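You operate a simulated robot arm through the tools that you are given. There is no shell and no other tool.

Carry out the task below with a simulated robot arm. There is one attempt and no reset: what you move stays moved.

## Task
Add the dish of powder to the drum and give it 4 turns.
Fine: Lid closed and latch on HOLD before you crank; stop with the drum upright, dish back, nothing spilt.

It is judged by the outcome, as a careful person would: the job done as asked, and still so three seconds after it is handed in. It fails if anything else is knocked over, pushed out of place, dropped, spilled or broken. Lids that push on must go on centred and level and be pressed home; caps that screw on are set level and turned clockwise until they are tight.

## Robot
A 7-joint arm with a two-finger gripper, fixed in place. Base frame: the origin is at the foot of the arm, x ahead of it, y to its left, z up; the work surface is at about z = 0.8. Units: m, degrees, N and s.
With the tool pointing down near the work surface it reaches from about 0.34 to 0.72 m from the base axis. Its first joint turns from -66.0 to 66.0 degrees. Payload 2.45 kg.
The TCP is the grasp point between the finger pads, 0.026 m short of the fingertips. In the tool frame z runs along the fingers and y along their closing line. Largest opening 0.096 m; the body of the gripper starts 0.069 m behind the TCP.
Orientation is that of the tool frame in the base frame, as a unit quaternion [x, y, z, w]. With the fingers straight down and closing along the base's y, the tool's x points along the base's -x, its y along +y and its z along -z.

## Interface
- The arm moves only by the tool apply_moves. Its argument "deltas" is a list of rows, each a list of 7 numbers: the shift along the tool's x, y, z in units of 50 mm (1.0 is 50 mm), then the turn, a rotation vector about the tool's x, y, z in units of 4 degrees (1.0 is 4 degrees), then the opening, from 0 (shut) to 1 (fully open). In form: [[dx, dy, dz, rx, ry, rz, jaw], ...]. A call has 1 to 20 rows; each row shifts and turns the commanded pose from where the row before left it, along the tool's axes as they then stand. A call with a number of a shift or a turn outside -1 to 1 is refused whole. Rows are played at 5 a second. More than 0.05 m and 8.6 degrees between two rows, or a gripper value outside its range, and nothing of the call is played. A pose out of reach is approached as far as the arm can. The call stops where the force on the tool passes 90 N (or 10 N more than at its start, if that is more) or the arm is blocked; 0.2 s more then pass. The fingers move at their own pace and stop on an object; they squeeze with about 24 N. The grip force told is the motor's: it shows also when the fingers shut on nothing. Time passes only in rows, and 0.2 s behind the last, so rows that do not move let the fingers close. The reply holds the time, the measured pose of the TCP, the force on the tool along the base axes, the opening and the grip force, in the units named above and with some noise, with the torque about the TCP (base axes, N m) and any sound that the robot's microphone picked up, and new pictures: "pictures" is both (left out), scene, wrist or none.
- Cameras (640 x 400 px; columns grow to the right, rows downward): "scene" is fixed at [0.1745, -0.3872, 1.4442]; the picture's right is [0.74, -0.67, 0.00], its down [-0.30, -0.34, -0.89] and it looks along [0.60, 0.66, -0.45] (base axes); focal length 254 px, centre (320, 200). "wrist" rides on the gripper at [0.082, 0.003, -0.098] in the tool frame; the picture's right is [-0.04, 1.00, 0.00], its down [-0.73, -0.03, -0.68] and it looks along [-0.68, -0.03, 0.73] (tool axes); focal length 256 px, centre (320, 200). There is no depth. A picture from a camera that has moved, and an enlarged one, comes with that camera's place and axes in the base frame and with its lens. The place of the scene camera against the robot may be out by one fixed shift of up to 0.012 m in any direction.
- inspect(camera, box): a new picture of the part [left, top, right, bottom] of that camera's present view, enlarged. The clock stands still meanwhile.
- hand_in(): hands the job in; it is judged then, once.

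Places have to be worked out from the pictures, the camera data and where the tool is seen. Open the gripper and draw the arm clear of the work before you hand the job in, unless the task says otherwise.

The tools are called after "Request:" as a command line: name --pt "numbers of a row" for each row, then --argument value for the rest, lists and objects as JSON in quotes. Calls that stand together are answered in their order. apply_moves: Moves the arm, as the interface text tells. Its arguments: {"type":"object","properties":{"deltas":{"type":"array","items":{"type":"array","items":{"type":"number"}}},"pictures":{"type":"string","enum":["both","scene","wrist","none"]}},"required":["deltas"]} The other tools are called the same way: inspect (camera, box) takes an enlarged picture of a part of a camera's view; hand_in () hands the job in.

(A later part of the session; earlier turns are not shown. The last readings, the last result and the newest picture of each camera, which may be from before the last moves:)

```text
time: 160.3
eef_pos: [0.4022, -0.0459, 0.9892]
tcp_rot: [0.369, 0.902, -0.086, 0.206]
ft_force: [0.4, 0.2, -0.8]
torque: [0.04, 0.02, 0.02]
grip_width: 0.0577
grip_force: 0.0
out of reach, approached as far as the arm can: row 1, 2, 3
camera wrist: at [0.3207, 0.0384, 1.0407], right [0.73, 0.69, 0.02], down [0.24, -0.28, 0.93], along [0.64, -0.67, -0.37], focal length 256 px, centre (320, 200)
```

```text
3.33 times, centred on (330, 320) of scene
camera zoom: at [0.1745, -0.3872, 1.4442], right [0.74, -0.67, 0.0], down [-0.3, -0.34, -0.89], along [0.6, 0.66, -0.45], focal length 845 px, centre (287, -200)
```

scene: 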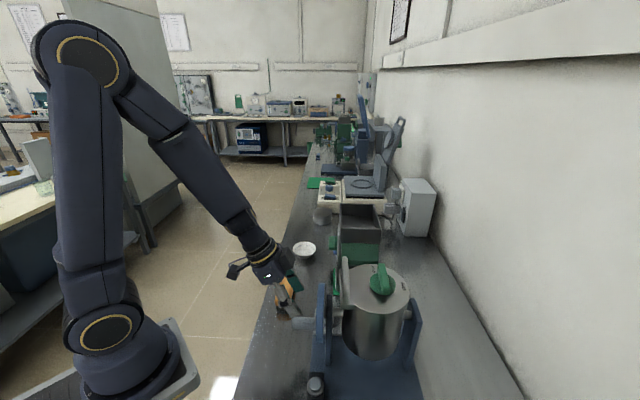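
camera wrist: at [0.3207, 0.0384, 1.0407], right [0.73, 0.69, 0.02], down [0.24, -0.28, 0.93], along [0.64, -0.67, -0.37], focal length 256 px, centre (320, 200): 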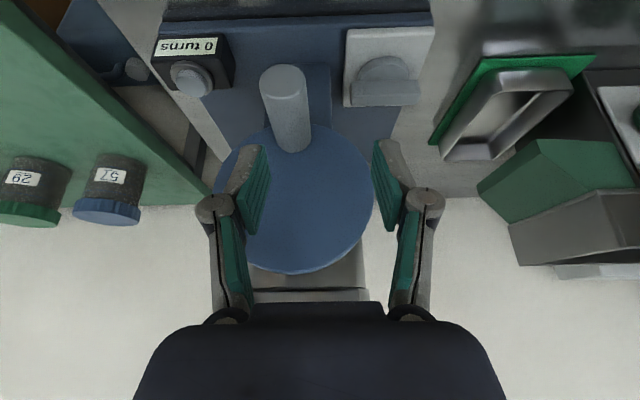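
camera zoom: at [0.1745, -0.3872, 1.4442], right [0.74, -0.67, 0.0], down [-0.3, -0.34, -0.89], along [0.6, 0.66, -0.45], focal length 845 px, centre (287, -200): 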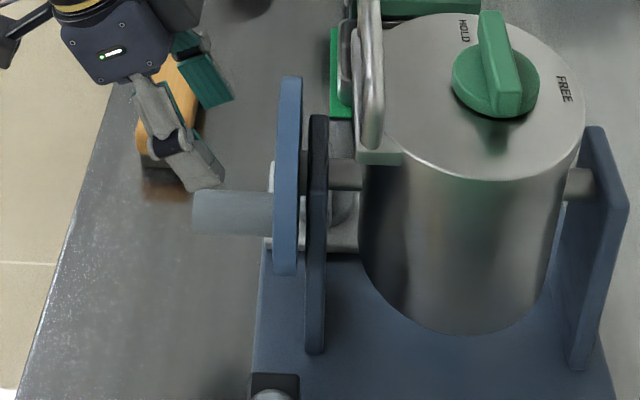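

With this much tilt the arm is at its inner reach limit and drifted sideways. From the images the offending block extends about 45 mm toward the drum and starts about 78 mm above the TCP. A 10° lean with the grip near the handle's outer end will clear it, so I back up and reduce the tilt.

Request:
apply_moves --pt "-0.344 0 -0.722 0 0 0 0.6" --pt "-0.344 0 -0.722 0 0 0 0.6" --pt "0 0 0 0 1 0 0.6" --pt "0 0 0 0 1 0 0.6" --pt "0 0 0 0 1 0 0.6" --pt "0 0 0 0 1 0 0.6"

```text
time: 161.8
eef_pos: [0.4018, -0.0457, 1.0695]
tcp_rot: [0.377, 0.922, -0.033, 0.08]
ft_force: [0.5, -0.5, 0.7]
torque: [0.03, -0.01, 0.01]
grip_width: 0.0577
grip_force: 0.1
camera wrist: at [0.3334, 0.0254, 1.1514], right [0.73, 0.69, 0.01], down [0.41, -0.45, 0.79], along [0.55, -0.58, -0.61], focal length 256 px, centre (320, 200)
```

scene: 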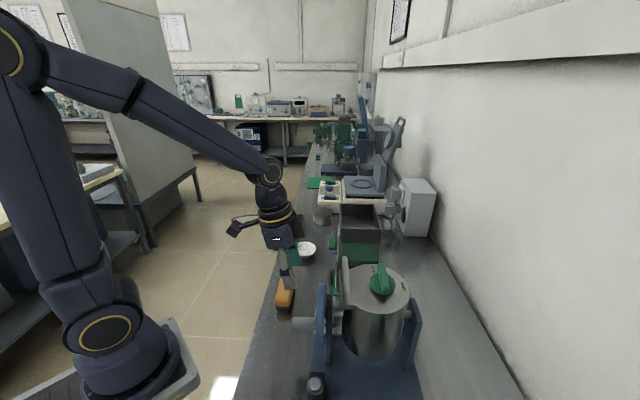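
wrist: 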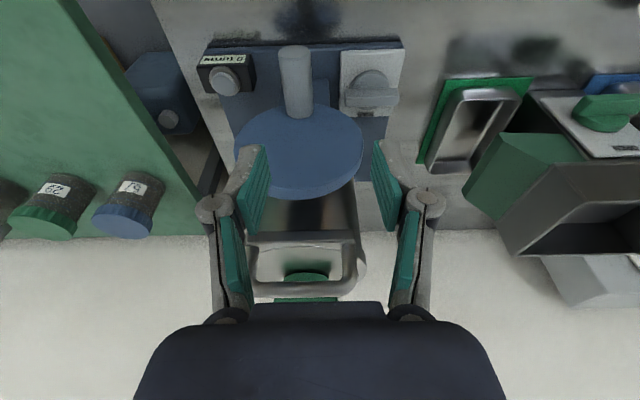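

Request:
apply_moves --pt "0.052 -0.205 0.6 0 0 0 0.6" --pt "0.052 -0.205 0.6 0 0 0 0.6"

Request:
inspect --camera "wrist" --box '[220, 40, 420, 240]'

Request:
inspect --camera "scene" --box '[250, 260, 410, 380]'

```text
time: 162.3
eef_pos: [0.3906, -0.0636, 1.0105]
tcp_rot: [0.377, 0.922, -0.033, 0.08]
ft_force: [-0.9, -0.1, -0.1]
torque: [0.01, 0.02, 0.0]
grip_width: 0.0575
grip_force: 0.1
camera wrist: at [0.3232, 0.0084, 1.0927], right [0.73, 0.68, 0.01], down [0.41, -0.45, 0.8], along [0.55, -0.58, -0.61], focal length 256 px, centre (320, 200)
```

scene: 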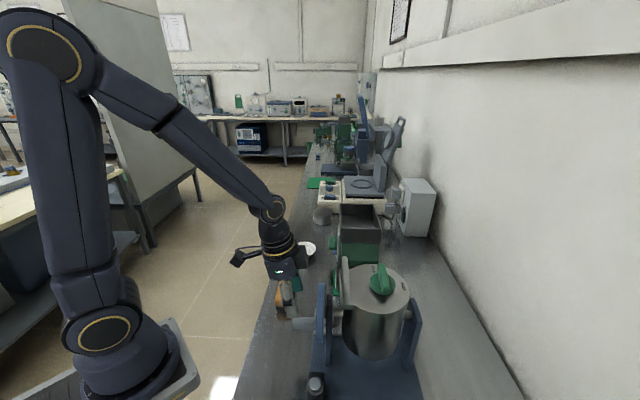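
wrist: 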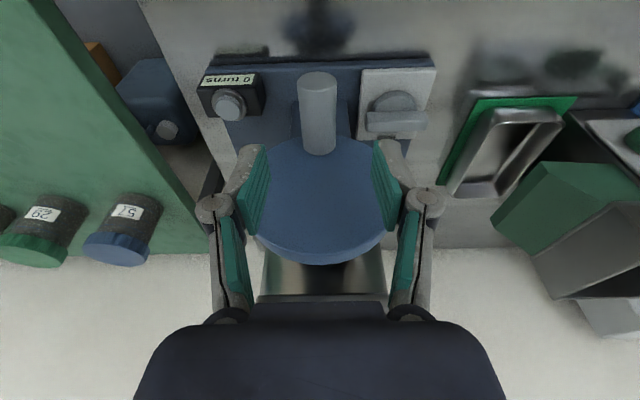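

```text
2.00 times, centred on (320, 140) of wrist
camera zoom: at [0.3232, 0.0084, 1.0927], right [0.73, 0.68, 0.01], down [0.41, -0.45, 0.8], along [0.55, -0.58, -0.61], focal length 512 px, centre (320, 320)
```

zoom: 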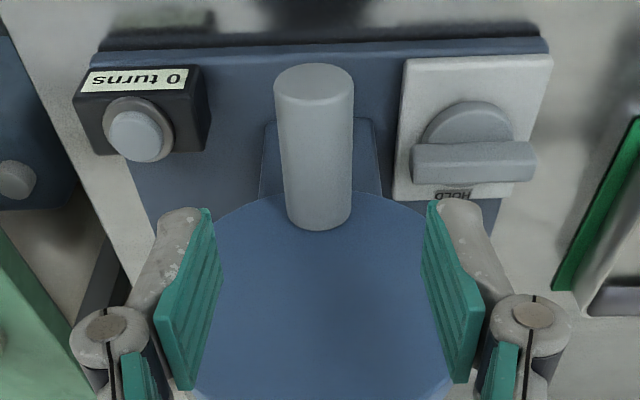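

```text
3.33 times, centred on (330, 320) of scene
camera zoom: at [0.1745, -0.3872, 1.4442], right [0.74, -0.67, 0.0], down [-0.3, -0.34, -0.89], along [0.6, 0.66, -0.45], focal length 845 px, centre (287, -200)
```

zoom: 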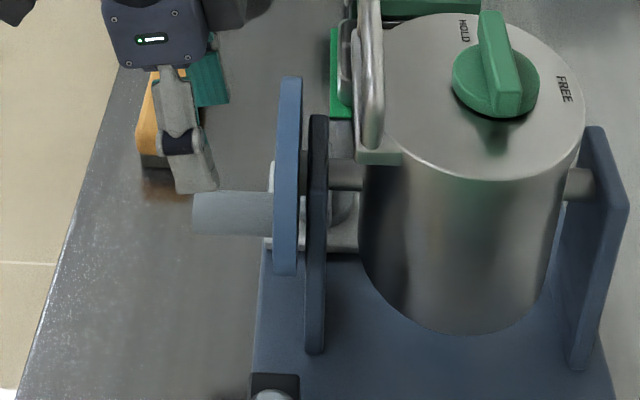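

Alignment is good (handle end at b≈-0.1875, disc face at -0.135). I descend the last 9 cm in small steps and close on the handle.

Request:
apply_moves --pt "0.07 0 0.45 0 0 0 0.6" --pt "0.07 0 0.45 0 0 0 0.6" --pt "0.07 0 0.45 0 0 0 0.6" --pt "0.06 0 0.42 0 0 0 0.6"

Request:
inspect --camera "wrist" --box '[220, 40, 420, 240]'

Request:
inspect --camera "scene" --box '[250, 260, 410, 380]'

```text
time: 163.3
eef_pos: [0.3919, -0.0637, 0.9205]
tcp_rot: [0.378, 0.922, -0.033, 0.079]
ft_force: [-0.2, -0.2, -0.1]
torque: [0.02, 0.03, 0.03]
grip_width: 0.0577
grip_force: 0.1
camera wrist: at [0.3242, 0.0063, 1.0022], right [0.73, 0.68, 0.01], down [0.41, -0.44, 0.8], along [0.55, -0.58, -0.61], focal length 256 px, centre (320, 200)
```

scene: 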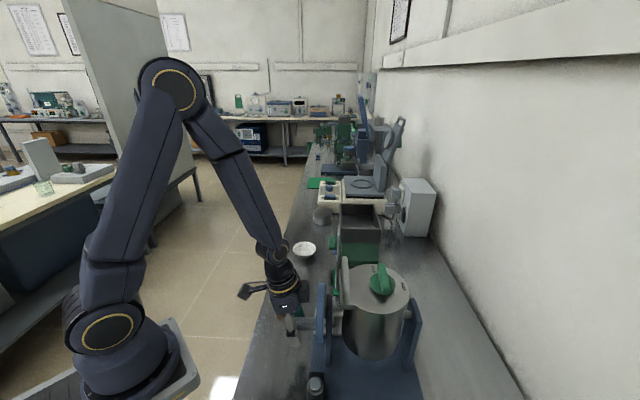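
wrist: 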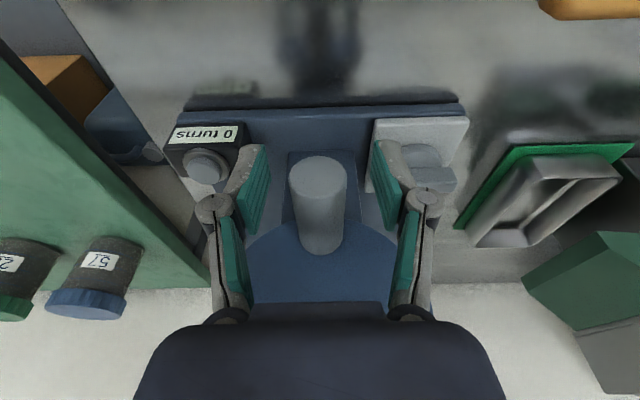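

```text
2.00 times, centred on (320, 140) of wrist
camera zoom: at [0.3242, 0.0063, 1.0022], right [0.73, 0.68, 0.01], down [0.41, -0.44, 0.8], along [0.55, -0.58, -0.61], focal length 512 px, centre (320, 320)
```

zoom: 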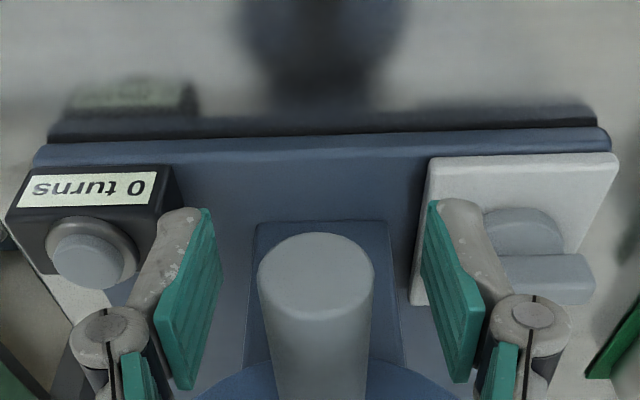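

```text
3.33 times, centred on (330, 320) of scene
camera zoom: at [0.1745, -0.3872, 1.4442], right [0.74, -0.67, 0.0], down [-0.3, -0.34, -0.89], along [0.6, 0.66, -0.45], focal length 845 px, centre (287, -200)
```

zoom: 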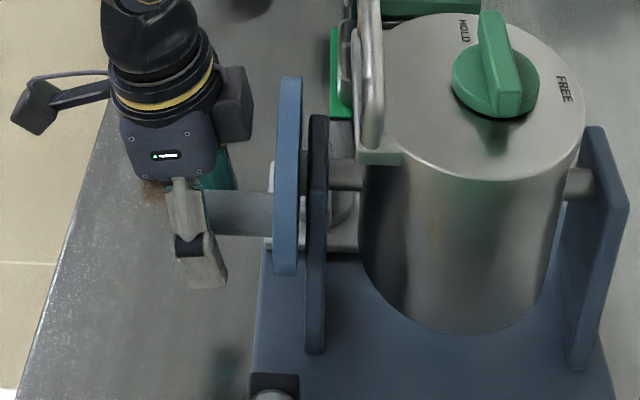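

The block now clears the disc and the handle is centred between the fingers. I close on it.

Request:
apply_moves --pt "0 0 0 0 0 0 0.3" --pt "0 0 0 0 0 0 0.0" --pt "0 0 0 0 0 0 0.0" --pt "0 0 0 0 0 0 0.0"

Request:
inspect --camera "wrist" --box '[220, 40, 420, 240]'

```text
time: 164.3
eef_pos: [0.3918, -0.0657, 0.9217]
tcp_rot: [0.378, 0.922, -0.033, 0.079]
ft_force: [-1.2, -1.5, -5.0]
torque: [-0.07, -0.05, -0.5]
grip_width: 0.0265
grip_force: 44.7
camera wrist: at [0.3242, 0.0061, 1.0024], right [0.73, 0.68, 0.01], down [0.41, -0.45, 0.8], along [0.55, -0.58, -0.61], focal length 256 px, centre (320, 200)
```

scene: 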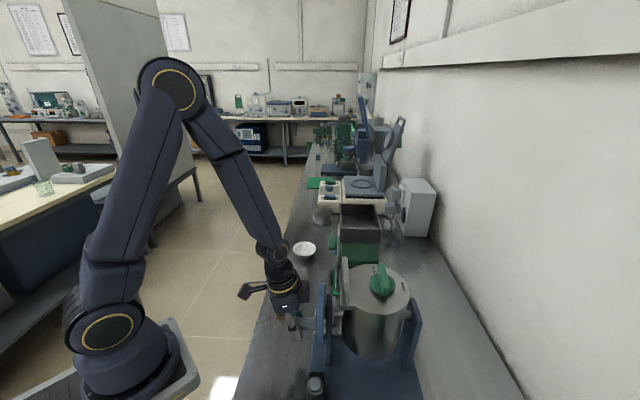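
wrist: 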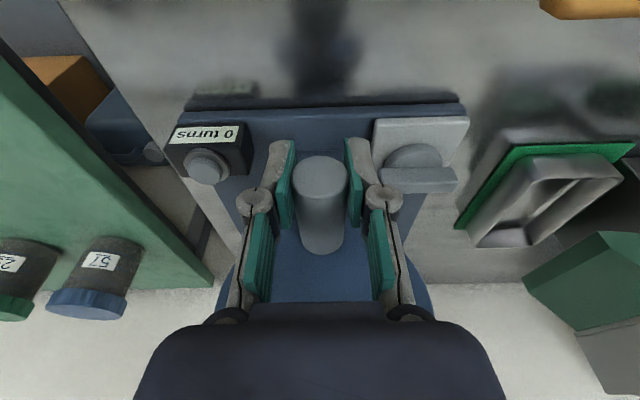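

```text
2.00 times, centred on (320, 140) of wrist
camera zoom: at [0.3242, 0.0061, 1.0024], right [0.73, 0.68, 0.01], down [0.41, -0.45, 0.8], along [0.55, -0.58, -0.61], focal length 512 px, centre (320, 320)
```

zoom: 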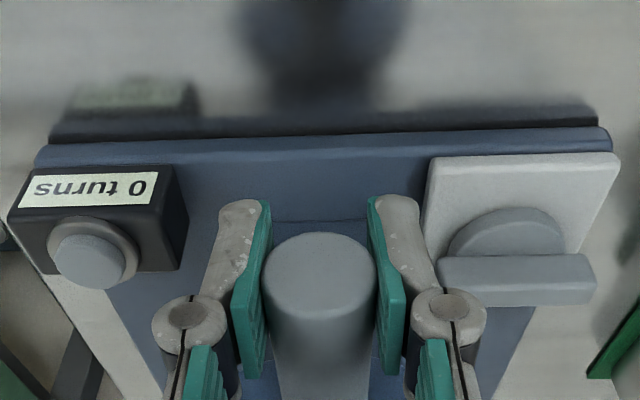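

The handle is gripped (26.5 mm). I start the crank with a 40° arc (bottom toward the far side) and check that the drum turns and what the forces are.

Request:
apply_moves --pt "-0.0024 0.155 -0.0134 0 0 0 0" --pt "-0.007 0.15 -0.0396 0 0 0 0" --pt "-0.0114 0.141 -0.0648 0 0 0 0" --pt "-0.0154 0.1274 -0.0879 0 0 0 0"

Request:
inspect --camera "scene" --box '[250, 240, 430, 380]'

Request:
inspect --camera "wrist" --box '[160, 40, 460, 260]'

```text
time: 165.3
eef_pos: [0.4121, -0.0463, 0.9314]
tcp_rot: [0.379, 0.921, -0.034, 0.081]
ft_force: [-5.2, -11.7, 14.4]
torque: [0.05, 0.03, -0.5]
grip_width: 0.0265
grip_force: 44.4
camera wrist: at [0.3438, 0.026, 1.0129], right [0.73, 0.68, 0.01], down [0.41, -0.45, 0.8], along [0.55, -0.58, -0.61], focal length 256 px, centre (320, 200)
```

scene: 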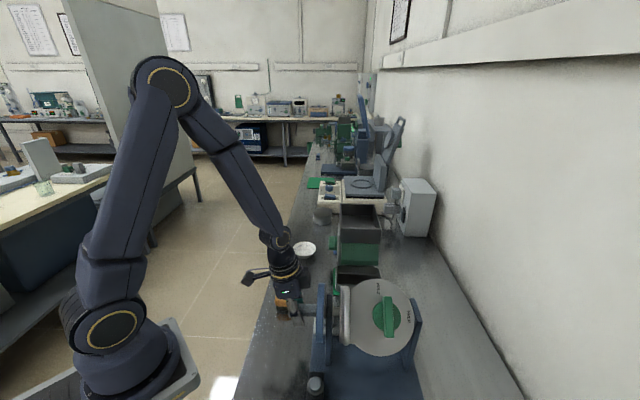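
wrist: 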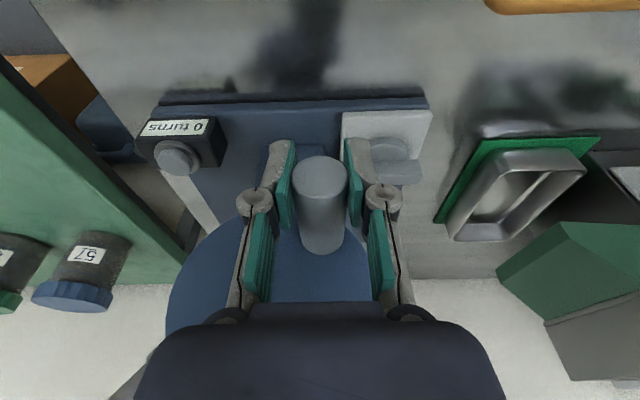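

```text
2.86 times, centred on (340, 310) of scene
camera zoom: at [0.1742, -0.3875, 1.4441], right [0.74, -0.67, 0.0], down [-0.3, -0.34, -0.89], along [0.6, 0.66, -0.45], focal length 724 px, centre (263, -114)
```

zoom: 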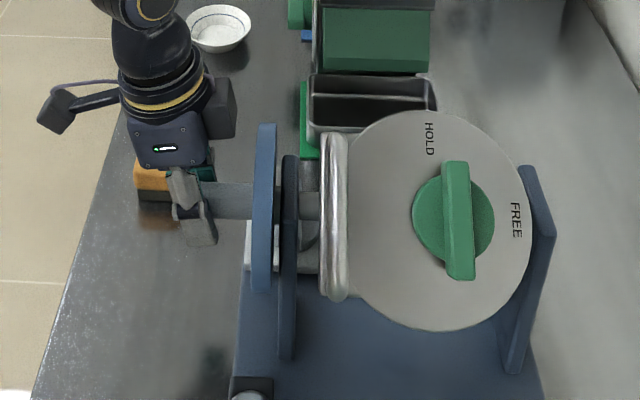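

```text
1.82 times, centred on (310, 150) of wrist
camera zoom: at [0.3438, 0.026, 1.0129], right [0.73, 0.68, 0.01], down [0.41, -0.45, 0.8], along [0.55, -0.58, -0.61], focal length 465 px, centre (338, 291)
```

zoom: 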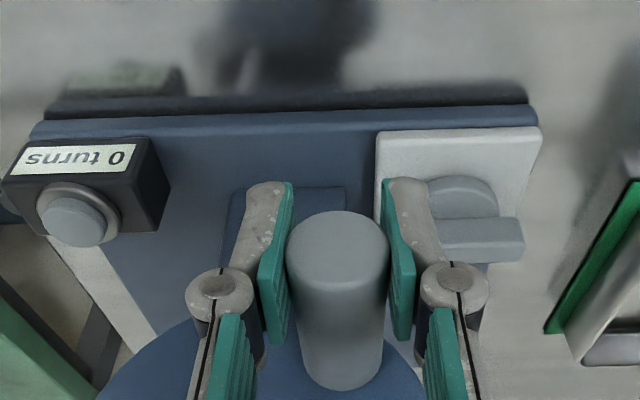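

The drum turns with the crank; the residual force (18 N) is purely radial, so I trim the radius slightly to 43.5 mm and continue to 90°.

Request:
apply_moves --pt "-0.0215 0.092 -0.122 0 0 0 0" --pt "-0.0215 0.087 -0.1224 0 0 0 0" --pt "-0.0238 0.0642 -0.1355 0 0 0 0" --pt "-0.0254 0.0392 -0.1444 0 0 0 0" --pt "-0.0261 0.0133 -0.1488 0 0 0 0"

Request:
inspect --camera "wrist" --box '[160, 40, 460, 260]'

Request:
inspect --camera "scene" --box '[250, 240, 430, 380]'

```text
time: 166.6
eef_pos: [0.4219, -0.0354, 0.9641]
tcp_rot: [0.378, 0.922, -0.034, 0.08]
ft_force: [-1.4, -18.1, -0.1]
torque: [-0.62, -0.65, -0.49]
grip_width: 0.0263
grip_force: 45.3
camera wrist: at [0.3544, 0.0365, 1.0463], right [0.73, 0.68, 0.0], down [0.41, -0.45, 0.8], along [0.55, -0.58, -0.61], focal length 256 px, centre (320, 200)
```

scene: 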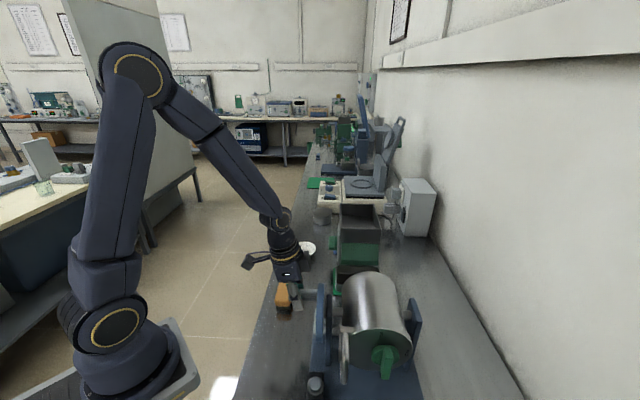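
wrist: 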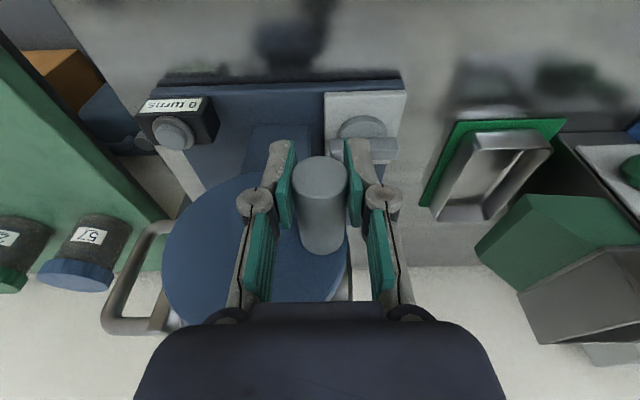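

```text
1.82 times, centred on (310, 150) of wrist
camera zoom: at [0.3544, 0.0365, 1.0463], right [0.73, 0.68, 0.0], down [0.41, -0.45, 0.8], along [0.55, -0.58, -0.61], focal length 465 px, centre (338, 291)
```

zoom: 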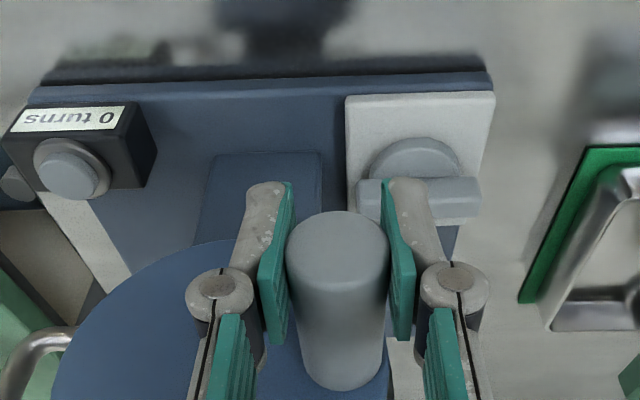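

```text
2.86 times, centred on (340, 310) of scene
camera zoom: at [0.1745, -0.3877, 1.444], right [0.74, -0.67, 0.0], down [-0.3, -0.34, -0.89], along [0.6, 0.66, -0.45], focal length 724 px, centre (263, -114)
```

zoom: 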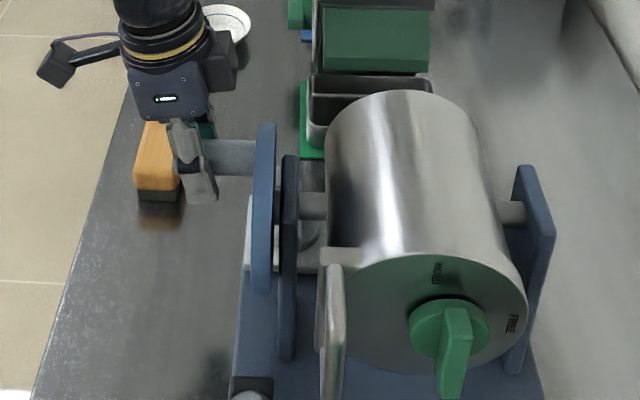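

At 90° all is smooth, with only a small radial force. I continue to 180°, trimming the radius a little.

Request:
apply_moves --pt "-0.0254 -0.037 -0.1446 0 0 0 0" --pt "-0.0246 -0.0381 -0.1403 0 0 0 0" --pt "-0.0231 -0.0624 -0.1317 0 0 0 0" --pt "-0.0209 -0.0846 -0.119 0 0 0 0" --pt "-0.0181 -0.1043 -0.1028 0 0 0 0" --pt "-0.0146 -0.1208 -0.0833 0 0 0 0" --pt "-0.0108 -0.1337 -0.0614 0 0 0 0" --pt "-0.0066 -0.1422 -0.0375 0 0 0 0" --pt "-0.0022 -0.1469 -0.0127 0 0 0 0"

Request:
inspect --camera "wrist" --box '[160, 40, 460, 260]'

Request:
inspect --camera "scene" --box '[250, 240, 430, 380]'

```text
time: 168.6
eef_pos: [0.393, -0.0642, 1.0071]
tcp_rot: [0.376, 0.922, -0.032, 0.082]
ft_force: [5.4, -1.7, 24.4]
torque: [0.46, 0.44, -0.52]
grip_width: 0.026
grip_force: 45.0
camera wrist: at [0.3245, 0.0071, 1.0885], right [0.73, 0.69, 0.01], down [0.41, -0.44, 0.8], along [0.55, -0.58, -0.6], focal length 256 px, centre (320, 200)
```

scene: 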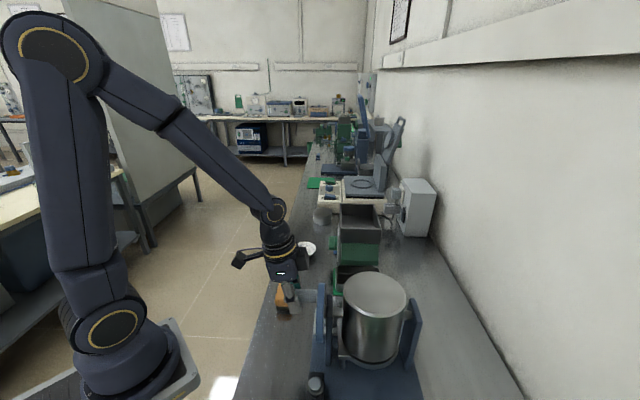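
wrist: 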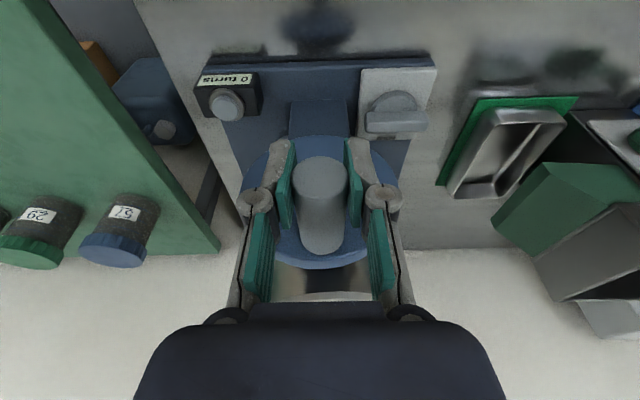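

```text
1.82 times, centred on (310, 150) of wrist
camera zoom: at [0.3245, 0.0071, 1.0885], right [0.73, 0.69, 0.01], down [0.41, -0.44, 0.8], along [0.55, -0.58, -0.6], focal length 465 px, centre (338, 291)
```

zoom: 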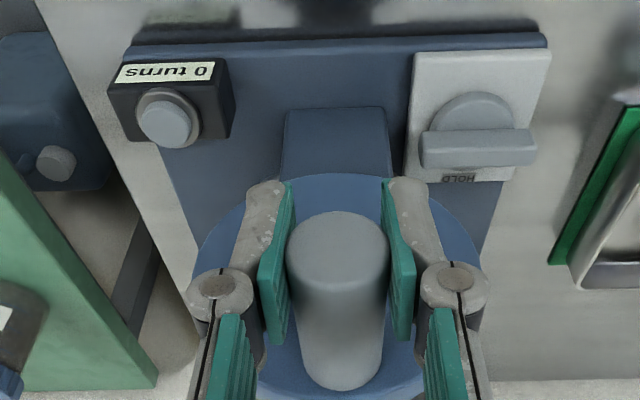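

```text
2.86 times, centred on (340, 310) of scene
camera zoom: at [0.1744, -0.3872, 1.4442], right [0.74, -0.67, 0.0], down [-0.3, -0.34, -0.89], along [0.6, 0.66, -0.45], focal length 724 px, centre (263, -114)
```

zoom: 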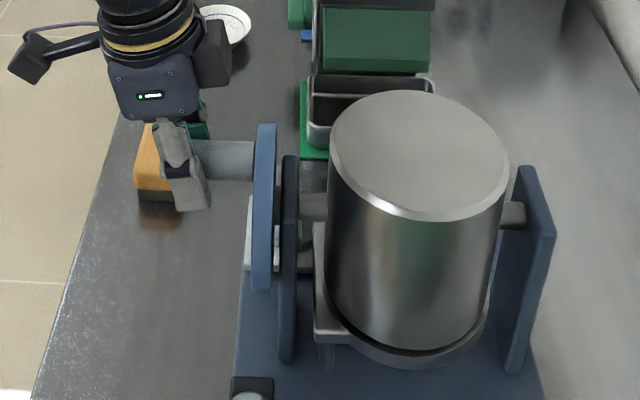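

The drum is inverted. I look closely at the lid seam to be sure the latch is holding.

Request:
inspect --camera "scene" --box '[325, 290, 425, 370]'

```text
5.00 times, centred on (375, 330) of scene
camera zoom: at [0.1744, -0.3872, 1.4442], right [0.74, -0.67, 0.0], down [-0.3, -0.34, -0.89], along [0.6, 0.66, -0.45], focal length 1268 px, centre (45, -450)
```

zoom: 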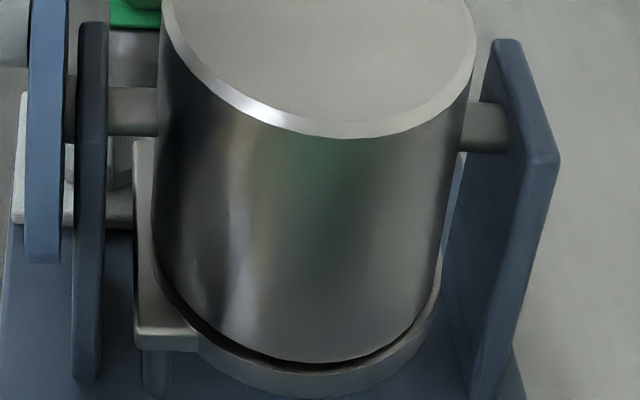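

The lid is evenly seated and nothing has spilled. I continue to 270°.

Request:
apply_moves --pt "-0.0062 -0.194 -0.0355 0 0 0 0" --pt "0.0066 -0.144 0.0374 0 0 0 0" --pt "0.011 -0.136 0.0625 0 0 0 0" --pt "0.0149 -0.1228 0.0847 0 0 0 0" --pt "0.0184 -0.106 0.1045 0 0 0 0" --pt "0.0213 -0.086 0.121 0 0 0 0" --pt "0.0235 -0.0634 0.1339 0 0 0 0" --pt "0.0251 -0.0388 0.1427 0 0 0 0" --pt "0.0258 -0.0131 0.147 0 0 0 0"

Request:
inspect --camera "wrist" --box '[160, 40, 460, 260]'

```text
time: 170.6
eef_pos: [0.361, -0.0965, 0.9666]
tcp_rot: [0.376, 0.922, -0.034, 0.079]
ft_force: [13.7, 25.4, 1.7]
torque: [0.8, 0.77, -0.31]
grip_width: 0.0264
grip_force: 44.8
camera wrist: at [0.2928, -0.0248, 1.0482], right [0.73, 0.69, 0.01], down [0.41, -0.44, 0.8], along [0.55, -0.58, -0.61], focal length 256 px, centre (320, 200)
```

scene: 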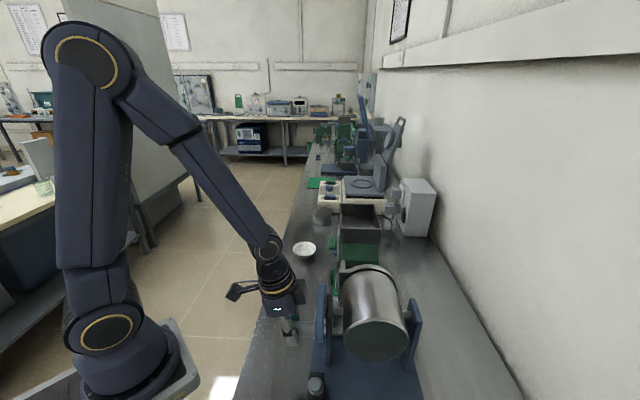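
wrist: 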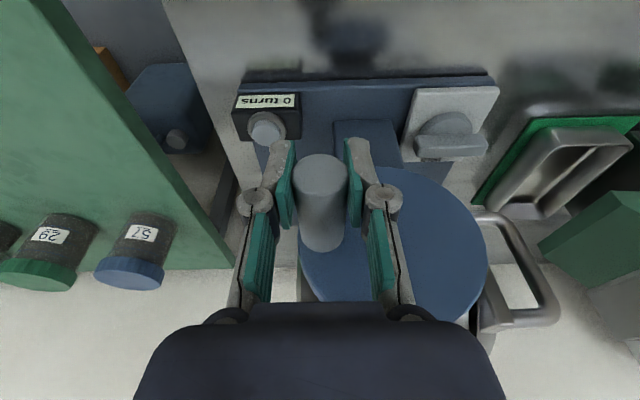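

```text
1.82 times, centred on (310, 150) of wrist
camera zoom: at [0.2928, -0.0248, 1.0482], right [0.73, 0.69, 0.01], down [0.41, -0.44, 0.8], along [0.55, -0.58, -0.61], focal length 465 px, centre (338, 291)
```

zoom: 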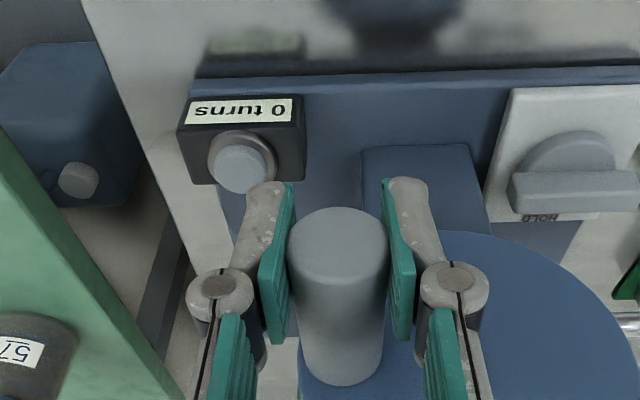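

At 270°, only a radial offset (commanded 2.8 mm too far out). I refit the circle (centre a≈0.0003, z≈0.9642, radius 43.2 mm) and complete the first turn to just before bottom.

Request:
apply_moves --pt "0.0267 0.06 0.152 0 0 0 0" --pt "0.0253 0.032 0.1438 0 0 0 0" --pt "0.0242 0.056 0.1379 0 0 0 0" --pt "0.0221 0.08 0.1261 0 0 0 0" --pt "0.0194 0.1 0.1103 0 0 0 0" --pt "0.0159 0.12 0.0906 0 0 0 0" --pt "0.0125 0.132 0.0709 0 0 0 0" --pt "0.008 0.144 0.0453 0 0 0 0" --pt "0.0035 0.148 0.0197 0 0 0 0"

Request:
inspect --camera "wrist" --box '[160, 40, 460, 260]'

Request:
inspect --camera "scene" --box '[250, 240, 430, 380]'

```text
time: 172.6
eef_pos: [0.3905, -0.0658, 0.921]
tcp_rot: [0.378, 0.922, -0.033, 0.082]
ft_force: [-3.5, 9.1, 26.2]
torque: [-0.04, -0.06, -0.48]
grip_width: 0.0254
grip_force: 45.0
camera wrist: at [0.3227, 0.0053, 1.0025], right [0.73, 0.69, 0.01], down [0.41, -0.44, 0.8], along [0.55, -0.58, -0.6], focal length 256 px, centre (320, 200)
```

scene: 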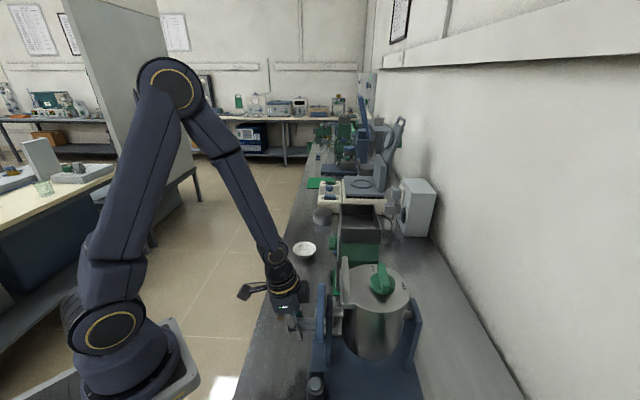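
wrist: 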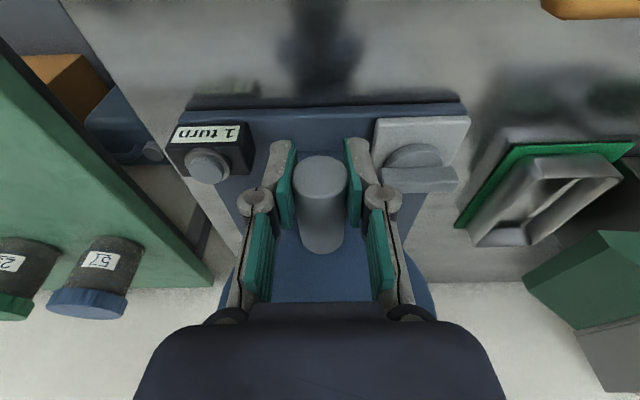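

```text
1.82 times, centred on (310, 150) of wrist
camera zoom: at [0.3227, 0.0053, 1.0025], right [0.73, 0.69, 0.01], down [0.41, -0.44, 0.8], along [0.55, -0.58, -0.6], focal length 465 px, centre (338, 291)
```

zoom: 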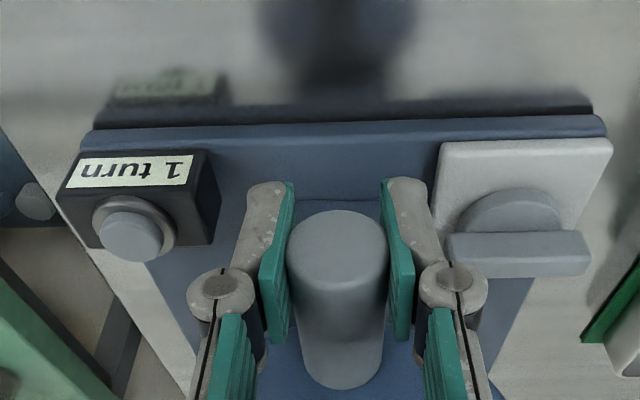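

```text
2.86 times, centred on (340, 310) of scene
camera zoom: at [0.1741, -0.3869, 1.4443], right [0.74, -0.67, 0.0], down [-0.3, -0.34, -0.89], along [0.6, 0.66, -0.45], focal length 724 px, centre (263, -114)
```

zoom: 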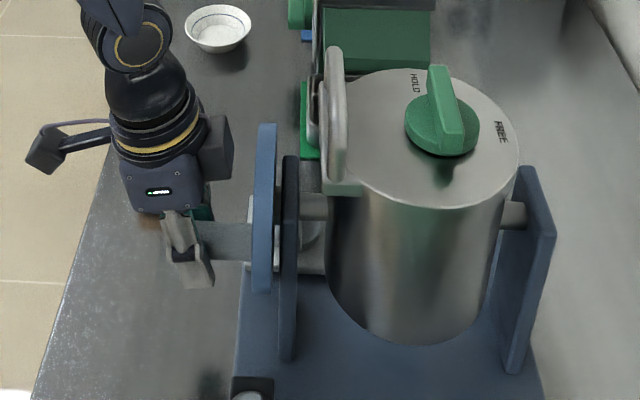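

The counter reads "1 turn" and the drum is upright. I start the second turn with a small upward correction of 2.6 mm.

Request:
apply_moves --pt "-0.0097 0.152 -0.055 0 0 0 0" --pt "-0.0055 0.146 -0.0315 0 0 0 0" --pt "-0.0097 0.14 -0.0552 0 0 0 0" --pt "-0.0138 0.128 -0.0788 0 0 0 0" --pt "-0.0173 0.112 -0.0985 0 0 0 0" --pt "-0.0208 0.092 -0.1182 0 0 0 0" --pt "-0.0228 0.072 -0.13 0 0 0 0" --pt "-0.0249 0.046 -0.1418 0 0 0 0" --pt "-0.0256 0.02 -0.1458 0 0 0 0" --pictures "wrist"

```text
time: 174.6
eef_pos: [0.4226, -0.0353, 0.9634]
tcp_rot: [0.378, 0.922, -0.035, 0.081]
ft_force: [-8.2, -4.4, -0.4]
torque: [-0.77, -0.81, -0.39]
grip_width: 0.0256
grip_force: 44.5
camera wrist: at [0.3541, 0.0366, 1.045], right [0.73, 0.68, 0.0], down [0.41, -0.45, 0.8], along [0.55, -0.58, -0.61], focal length 256 px, centre (320, 200)
```

wrist: 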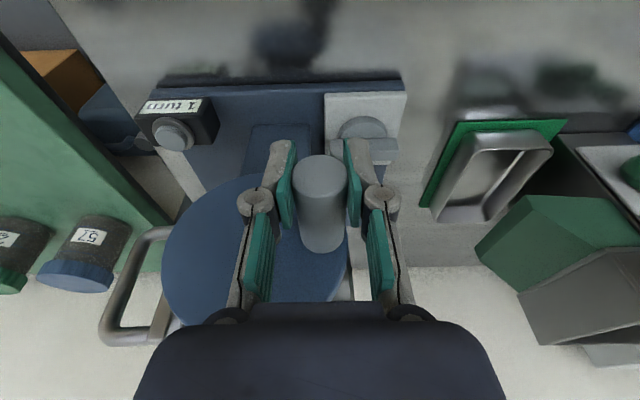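

Request:
apply_moves --pt "-0.0263 -0.018 -0.1497 0 0 0 0" --pt "-0.0253 -0.032 -0.1438 0 0 0 0" --pt "-0.0242 -0.056 -0.1379 0 0 0 0" --pt "-0.0221 -0.08 -0.1261 0 0 0 0" --pt "-0.0194 -0.1 -0.1103 0 0 0 0" --pt "-0.0159 -0.12 -0.0906 0 0 0 0" --pt "-0.0125 -0.132 -0.0709 0 0 0 0" --pt "-0.008 -0.144 -0.0453 0 0 0 0" --pt "-0.0035 -0.148 -0.0197 0 0 0 0" --pictures "wrist"

```text
time: 176.6
eef_pos: [0.3929, -0.0617, 1.0106]
tcp_rot: [0.377, 0.922, -0.032, 0.078]
ft_force: [0.6, -3.4, -26.3]
torque: [0.75, 0.72, -0.77]
grip_width: 0.0259
grip_force: 45.2
camera wrist: at [0.3259, 0.0089, 1.0915], right [0.73, 0.69, 0.01], down [0.41, -0.45, 0.79], along [0.55, -0.58, -0.61], focal length 256 px, centre (320, 200)
```

wrist: 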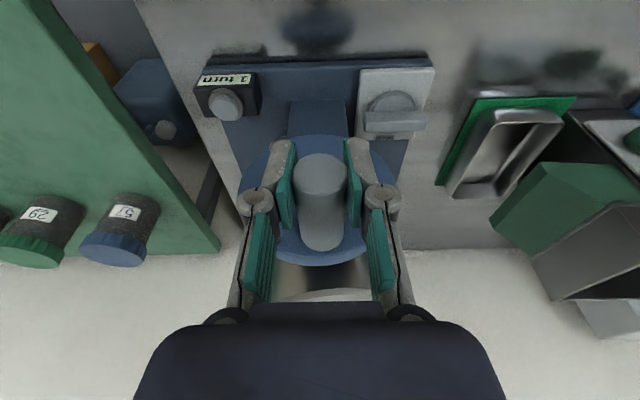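

Request:
apply_moves --pt "0.0107 -0.152 0.06 0 0 0 0" --pt "0.0055 -0.146 0.0315 0 0 0 0" --pt "0.0097 -0.14 0.0552 0 0 0 0" --pt "0.0138 -0.128 0.0788 0 0 0 0" --pt "0.0173 -0.112 0.0985 0 0 0 0" --pt "0.0208 -0.092 0.1182 0 0 0 0" --pt "0.0228 -0.072 0.13 0 0 0 0" --pt "0.0249 -0.046 0.1418 0 0 0 0" --pt "0.0256 -0.02 0.1458 0 0 0 0" --pictures "wrist"

```text
time: 178.6
eef_pos: [0.3597, -0.0964, 0.9651]
tcp_rot: [0.378, 0.922, -0.033, 0.08]
ft_force: [-3.7, -19.1, 2.7]
torque: [0.25, 0.26, -0.77]
grip_width: 0.0257
grip_force: 44.7
camera wrist: at [0.2934, -0.0249, 1.0472], right [0.73, 0.68, 0.01], down [0.41, -0.45, 0.8], along [0.55, -0.58, -0.61], focal length 256 px, centre (320, 200)
```

wrist: 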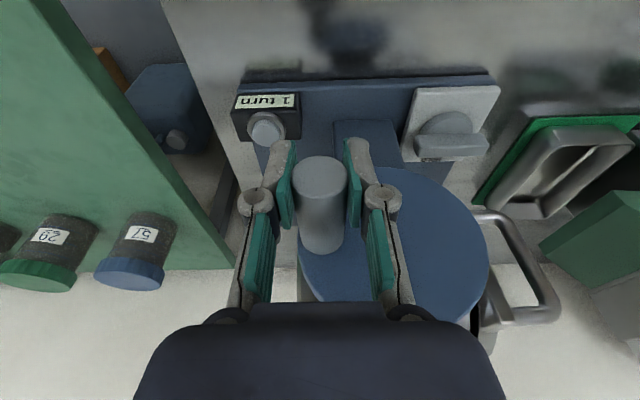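

Request:
apply_moves --pt "0.0263 -0.02 0.1497 0 0 0 0" --pt "0.0253 0.032 0.1438 0 0 0 0" --pt "0.0242 0.056 0.1379 0 0 0 0" --pt "0.0221 0.08 0.1261 0 0 0 0" --pt "0.0194 0.1 0.1103 0 0 0 0" --pt "0.0159 0.12 0.0906 0 0 0 0" --pt "0.0125 0.132 0.0709 0 0 0 0" --pt "0.008 0.144 0.0453 0 0 0 0" --pt "0.0035 0.148 0.0197 0 0 0 0" --pictures "wrist"

Request:
inspect --camera "wrist" --box '[160, 40, 460, 260]'

Request:
inspect --camera "scene" --box '[250, 240, 430, 380]'

```text
time: 180.6
eef_pos: [0.3905, -0.0673, 0.9203]
tcp_rot: [0.377, 0.922, -0.033, 0.08]
ft_force: [19.0, -10.3, -15.2]
torque: [0.14, 0.13, -0.67]
grip_width: 0.0257
grip_force: 44.8
camera wrist: at [0.3225, 0.0045, 1.0022], right [0.73, 0.68, 0.01], down [0.41, -0.44, 0.8], along [0.55, -0.58, -0.61], focal length 256 px, centre (320, 200)
```

wrist: 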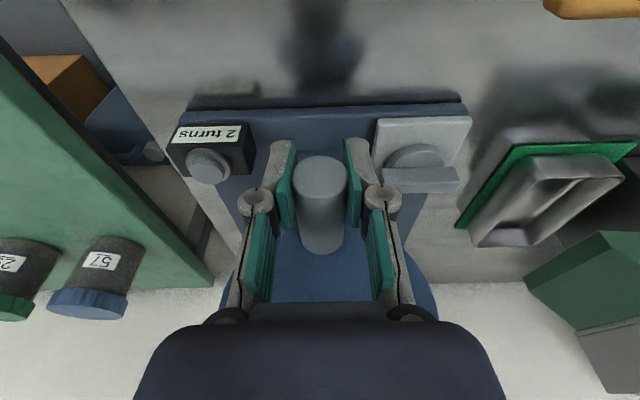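

```text
1.82 times, centred on (310, 150) of wrist
camera zoom: at [0.3225, 0.0045, 1.0022], right [0.73, 0.68, 0.01], down [0.41, -0.44, 0.8], along [0.55, -0.58, -0.61], focal length 465 px, centre (338, 291)
```

zoom: 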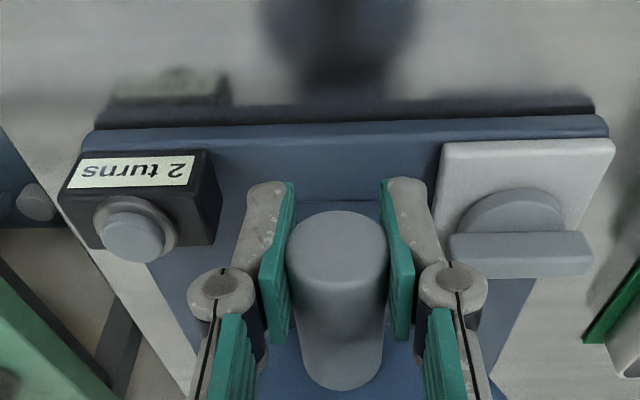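

```text
2.86 times, centred on (340, 310) of scene
camera zoom: at [0.1752, -0.3875, 1.444], right [0.74, -0.67, 0.0], down [-0.3, -0.34, -0.89], along [0.6, 0.66, -0.45], focal length 724 px, centre (263, -114)
```

zoom: 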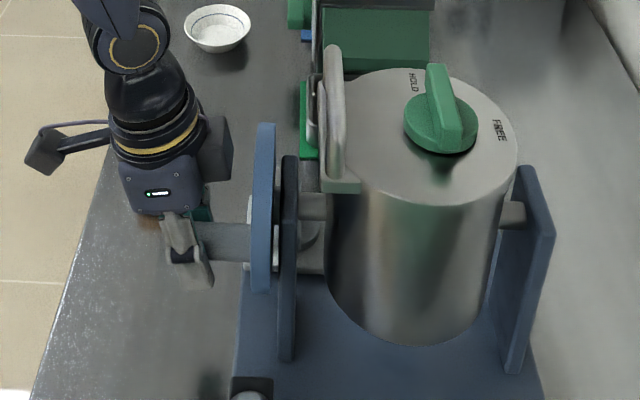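

Counter reads "2 turns". I continue with the third turn, with small corrections.

Request:
apply_moves --pt "-0.036 0.152 0.02 0 0 0 0" --pt "-0.0055 0.146 -0.0315 0 0 0 0" --pt "-0.0097 0.14 -0.0552 0 0 0 0" --pt "-0.0138 0.128 -0.0788 0 0 0 0" --pt "-0.0173 0.112 -0.0985 0 0 0 0" --pt "-0.0208 0.092 -0.1182 0 0 0 0" --pt "-0.0228 0.072 -0.13 0 0 0 0" --pt "-0.0249 0.046 -0.1418 0 0 0 0" --pt "-0.0256 0.02 -0.1458 0 0 0 0" --pictures "wrist"

```text
time: 182.6
eef_pos: [0.4221, -0.0364, 0.9604]
tcp_rot: [0.376, 0.923, -0.034, 0.078]
ft_force: [-15.4, 18.5, -0.1]
torque: [0.31, 0.34, -0.66]
grip_width: 0.0258
grip_force: 45.1
camera wrist: at [0.3543, 0.0358, 1.0426], right [0.73, 0.69, 0.0], down [0.42, -0.44, 0.79], along [0.55, -0.58, -0.61], focal length 256 px, centre (320, 200)
```

wrist: 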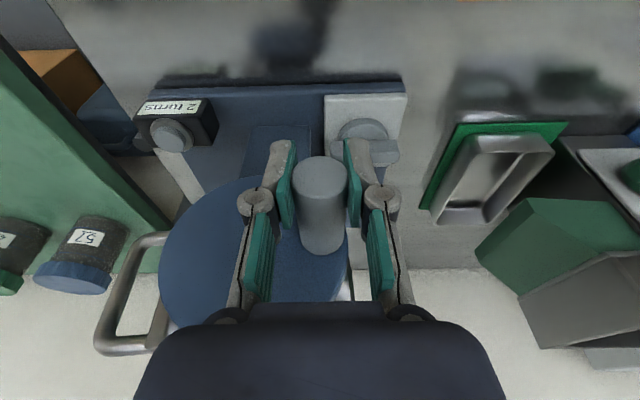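

Request:
apply_moves --pt "0.01 -0.004 -0.16 0 0 0 0" --pt "-0.0253 -0.032 -0.1438 0 0 0 0" --pt "-0.0242 -0.056 -0.1379 0 0 0 0" --pt "-0.0221 -0.08 -0.1261 0 0 0 0" --pt "-0.0194 -0.1 -0.1103 0 0 0 0" --pt "-0.0159 -0.12 -0.0906 0 0 0 0" --pt "-0.0125 -0.132 -0.0709 0 0 0 0" --pt "-0.008 -0.144 -0.0453 0 0 0 0" --pt "-0.0035 -0.148 -0.0197 0 0 0 0" --pictures "wrist"

```text
time: 184.6
eef_pos: [0.3916, -0.0674, 1.0059]
tcp_rot: [0.378, 0.922, -0.033, 0.08]
ft_force: [-7.4, 6.2, 29.6]
torque: [-0.32, -0.33, -0.49]
grip_width: 0.0257
grip_force: 44.7
camera wrist: at [0.3239, 0.0058, 1.0883], right [0.73, 0.68, 0.01], down [0.41, -0.44, 0.8], along [0.55, -0.58, -0.6], focal length 256 px, centre (320, 200)
```

wrist: 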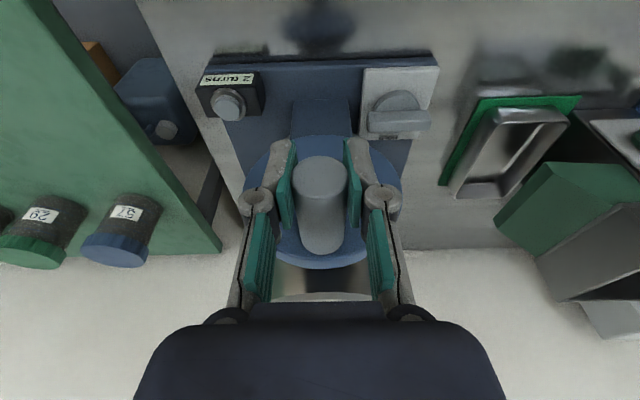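

Request:
apply_moves --pt "-0.006 -0.152 -0.04 0 0 0 0" --pt "0.0055 -0.146 0.0315 0 0 0 0" --pt "0.0097 -0.14 0.0552 0 0 0 0" --pt "0.0138 -0.128 0.0788 0 0 0 0" --pt "0.0173 -0.112 0.0985 0 0 0 0" --pt "0.0208 -0.092 0.1182 0 0 0 0" --pt "0.0228 -0.072 0.13 0 0 0 0" --pt "0.0249 -0.046 0.1418 0 0 0 0" --pt "0.0256 -0.02 0.1458 0 0 0 0" --pictures "wrist"

```text
time: 186.6
eef_pos: [0.3596, -0.0967, 0.9667]
tcp_rot: [0.377, 0.922, -0.033, 0.08]
ft_force: [8.4, 15.0, 0.4]
torque: [-0.12, -0.11, -0.25]
grip_width: 0.0257
grip_force: 44.6
camera wrist: at [0.2933, -0.025, 1.049], right [0.73, 0.69, 0.01], down [0.41, -0.44, 0.79], along [0.55, -0.58, -0.61], focal length 256 px, centre (320, 200)
```

wrist: 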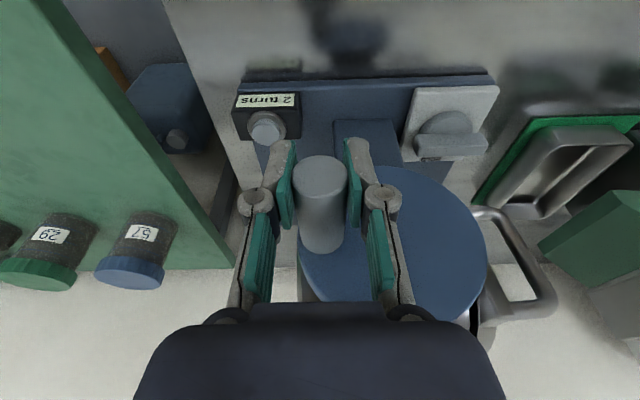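

Request:
apply_moves --pt "0.0263 0.024 0.1497 0 0 0 0" --pt "0.0253 0.032 0.1438 0 0 0 0" --pt "0.0242 0.056 0.1379 0 0 0 0" --pt "0.0221 0.08 0.1261 0 0 0 0" --pt "0.0194 0.1 0.1103 0 0 0 0" --pt "0.0159 0.12 0.0906 0 0 0 0" --pt "0.0125 0.132 0.0709 0 0 0 0" --pt "0.008 0.144 0.0453 0 0 0 0" --pt "0.0035 0.148 0.0197 0 0 0 0"

Request:
inspect --camera "wrist" --box '[160, 40, 460, 260]'

```text
time: 188.6
eef_pos: [0.3922, -0.0657, 0.9219]
tcp_rot: [0.377, 0.922, -0.032, 0.081]
ft_force: [1.1, -0.4, -7.0]
torque: [0.51, 0.48, -0.63]
grip_width: 0.0258
grip_force: 44.9
camera wrist: at [0.3232, 0.0055, 1.0036], right [0.73, 0.69, 0.01], down [0.41, -0.45, 0.8], along [0.55, -0.58, -0.61], focal length 256 px, centre (320, 200)
```

scene: 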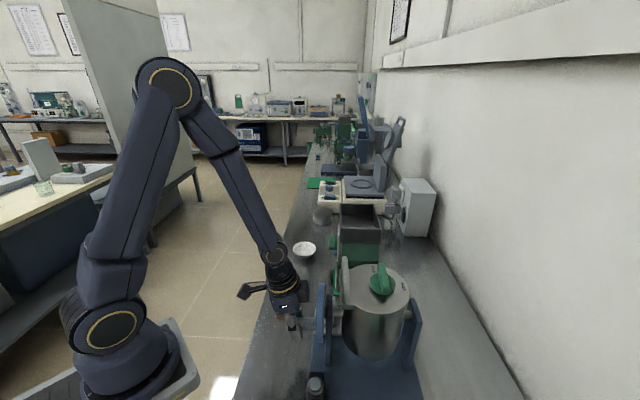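
wrist: 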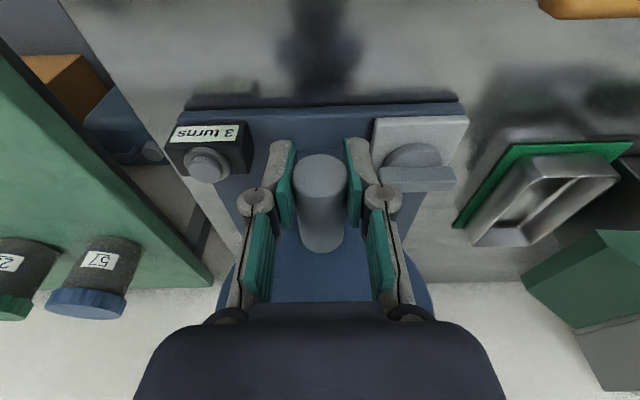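

```text
1.82 times, centred on (310, 150) of wrist
camera zoom: at [0.3232, 0.0055, 1.0036], right [0.73, 0.69, 0.01], down [0.41, -0.45, 0.8], along [0.55, -0.58, -0.61], focal length 465 px, centre (338, 291)
```

zoom: 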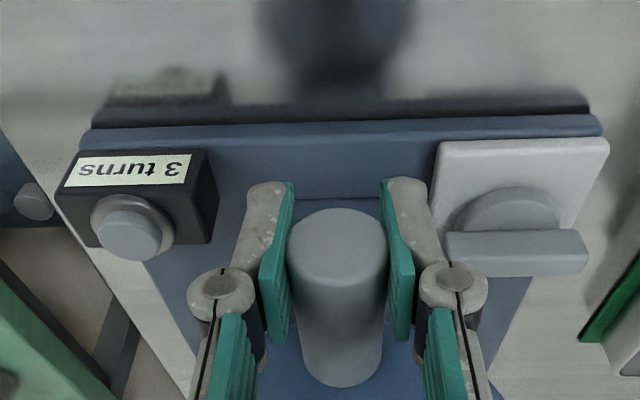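

Three turns counted, forces near zero. Now the fourth turn.

Request:
apply_moves --pt "-0.0007 0.152 0.005 0 0 0 0" --pt "-0.0055 0.146 -0.0315 0 0 0 0" --pt "-0.0097 0.14 -0.0552 0 0 0 0" --pt "-0.0138 0.128 -0.0788 0 0 0 0" --pt "-0.0173 0.112 -0.0985 0 0 0 0" --pt "-0.0208 0.092 -0.1182 0 0 0 0" --pt "-0.0228 0.072 -0.13 0 0 0 0" --pt "-0.0249 0.046 -0.1418 0 0 0 0" --pt "-0.0256 0.02 -0.1458 0 0 0 0" --pictures "wrist"

```text
time: 190.6
eef_pos: [0.4231, -0.0353, 0.9617]
tcp_rot: [0.378, 0.922, -0.033, 0.08]
ft_force: [-6.7, -19.4, 0.5]
torque: [0.16, 0.15, -0.56]
grip_width: 0.0257
grip_force: 44.9
camera wrist: at [0.3542, 0.0364, 1.044], right [0.73, 0.68, 0.01], down [0.41, -0.45, 0.8], along [0.55, -0.58, -0.61], focal length 256 px, centre (320, 200)
```

wrist: 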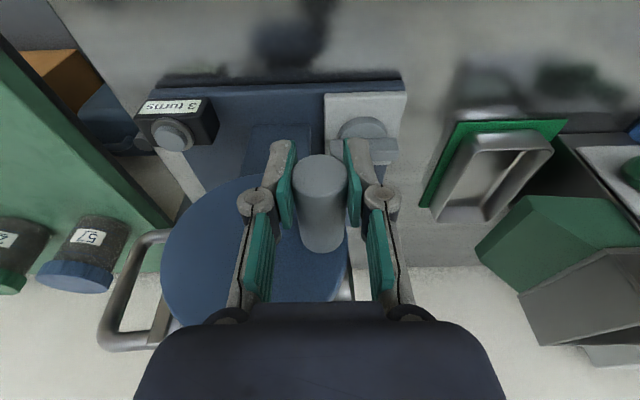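

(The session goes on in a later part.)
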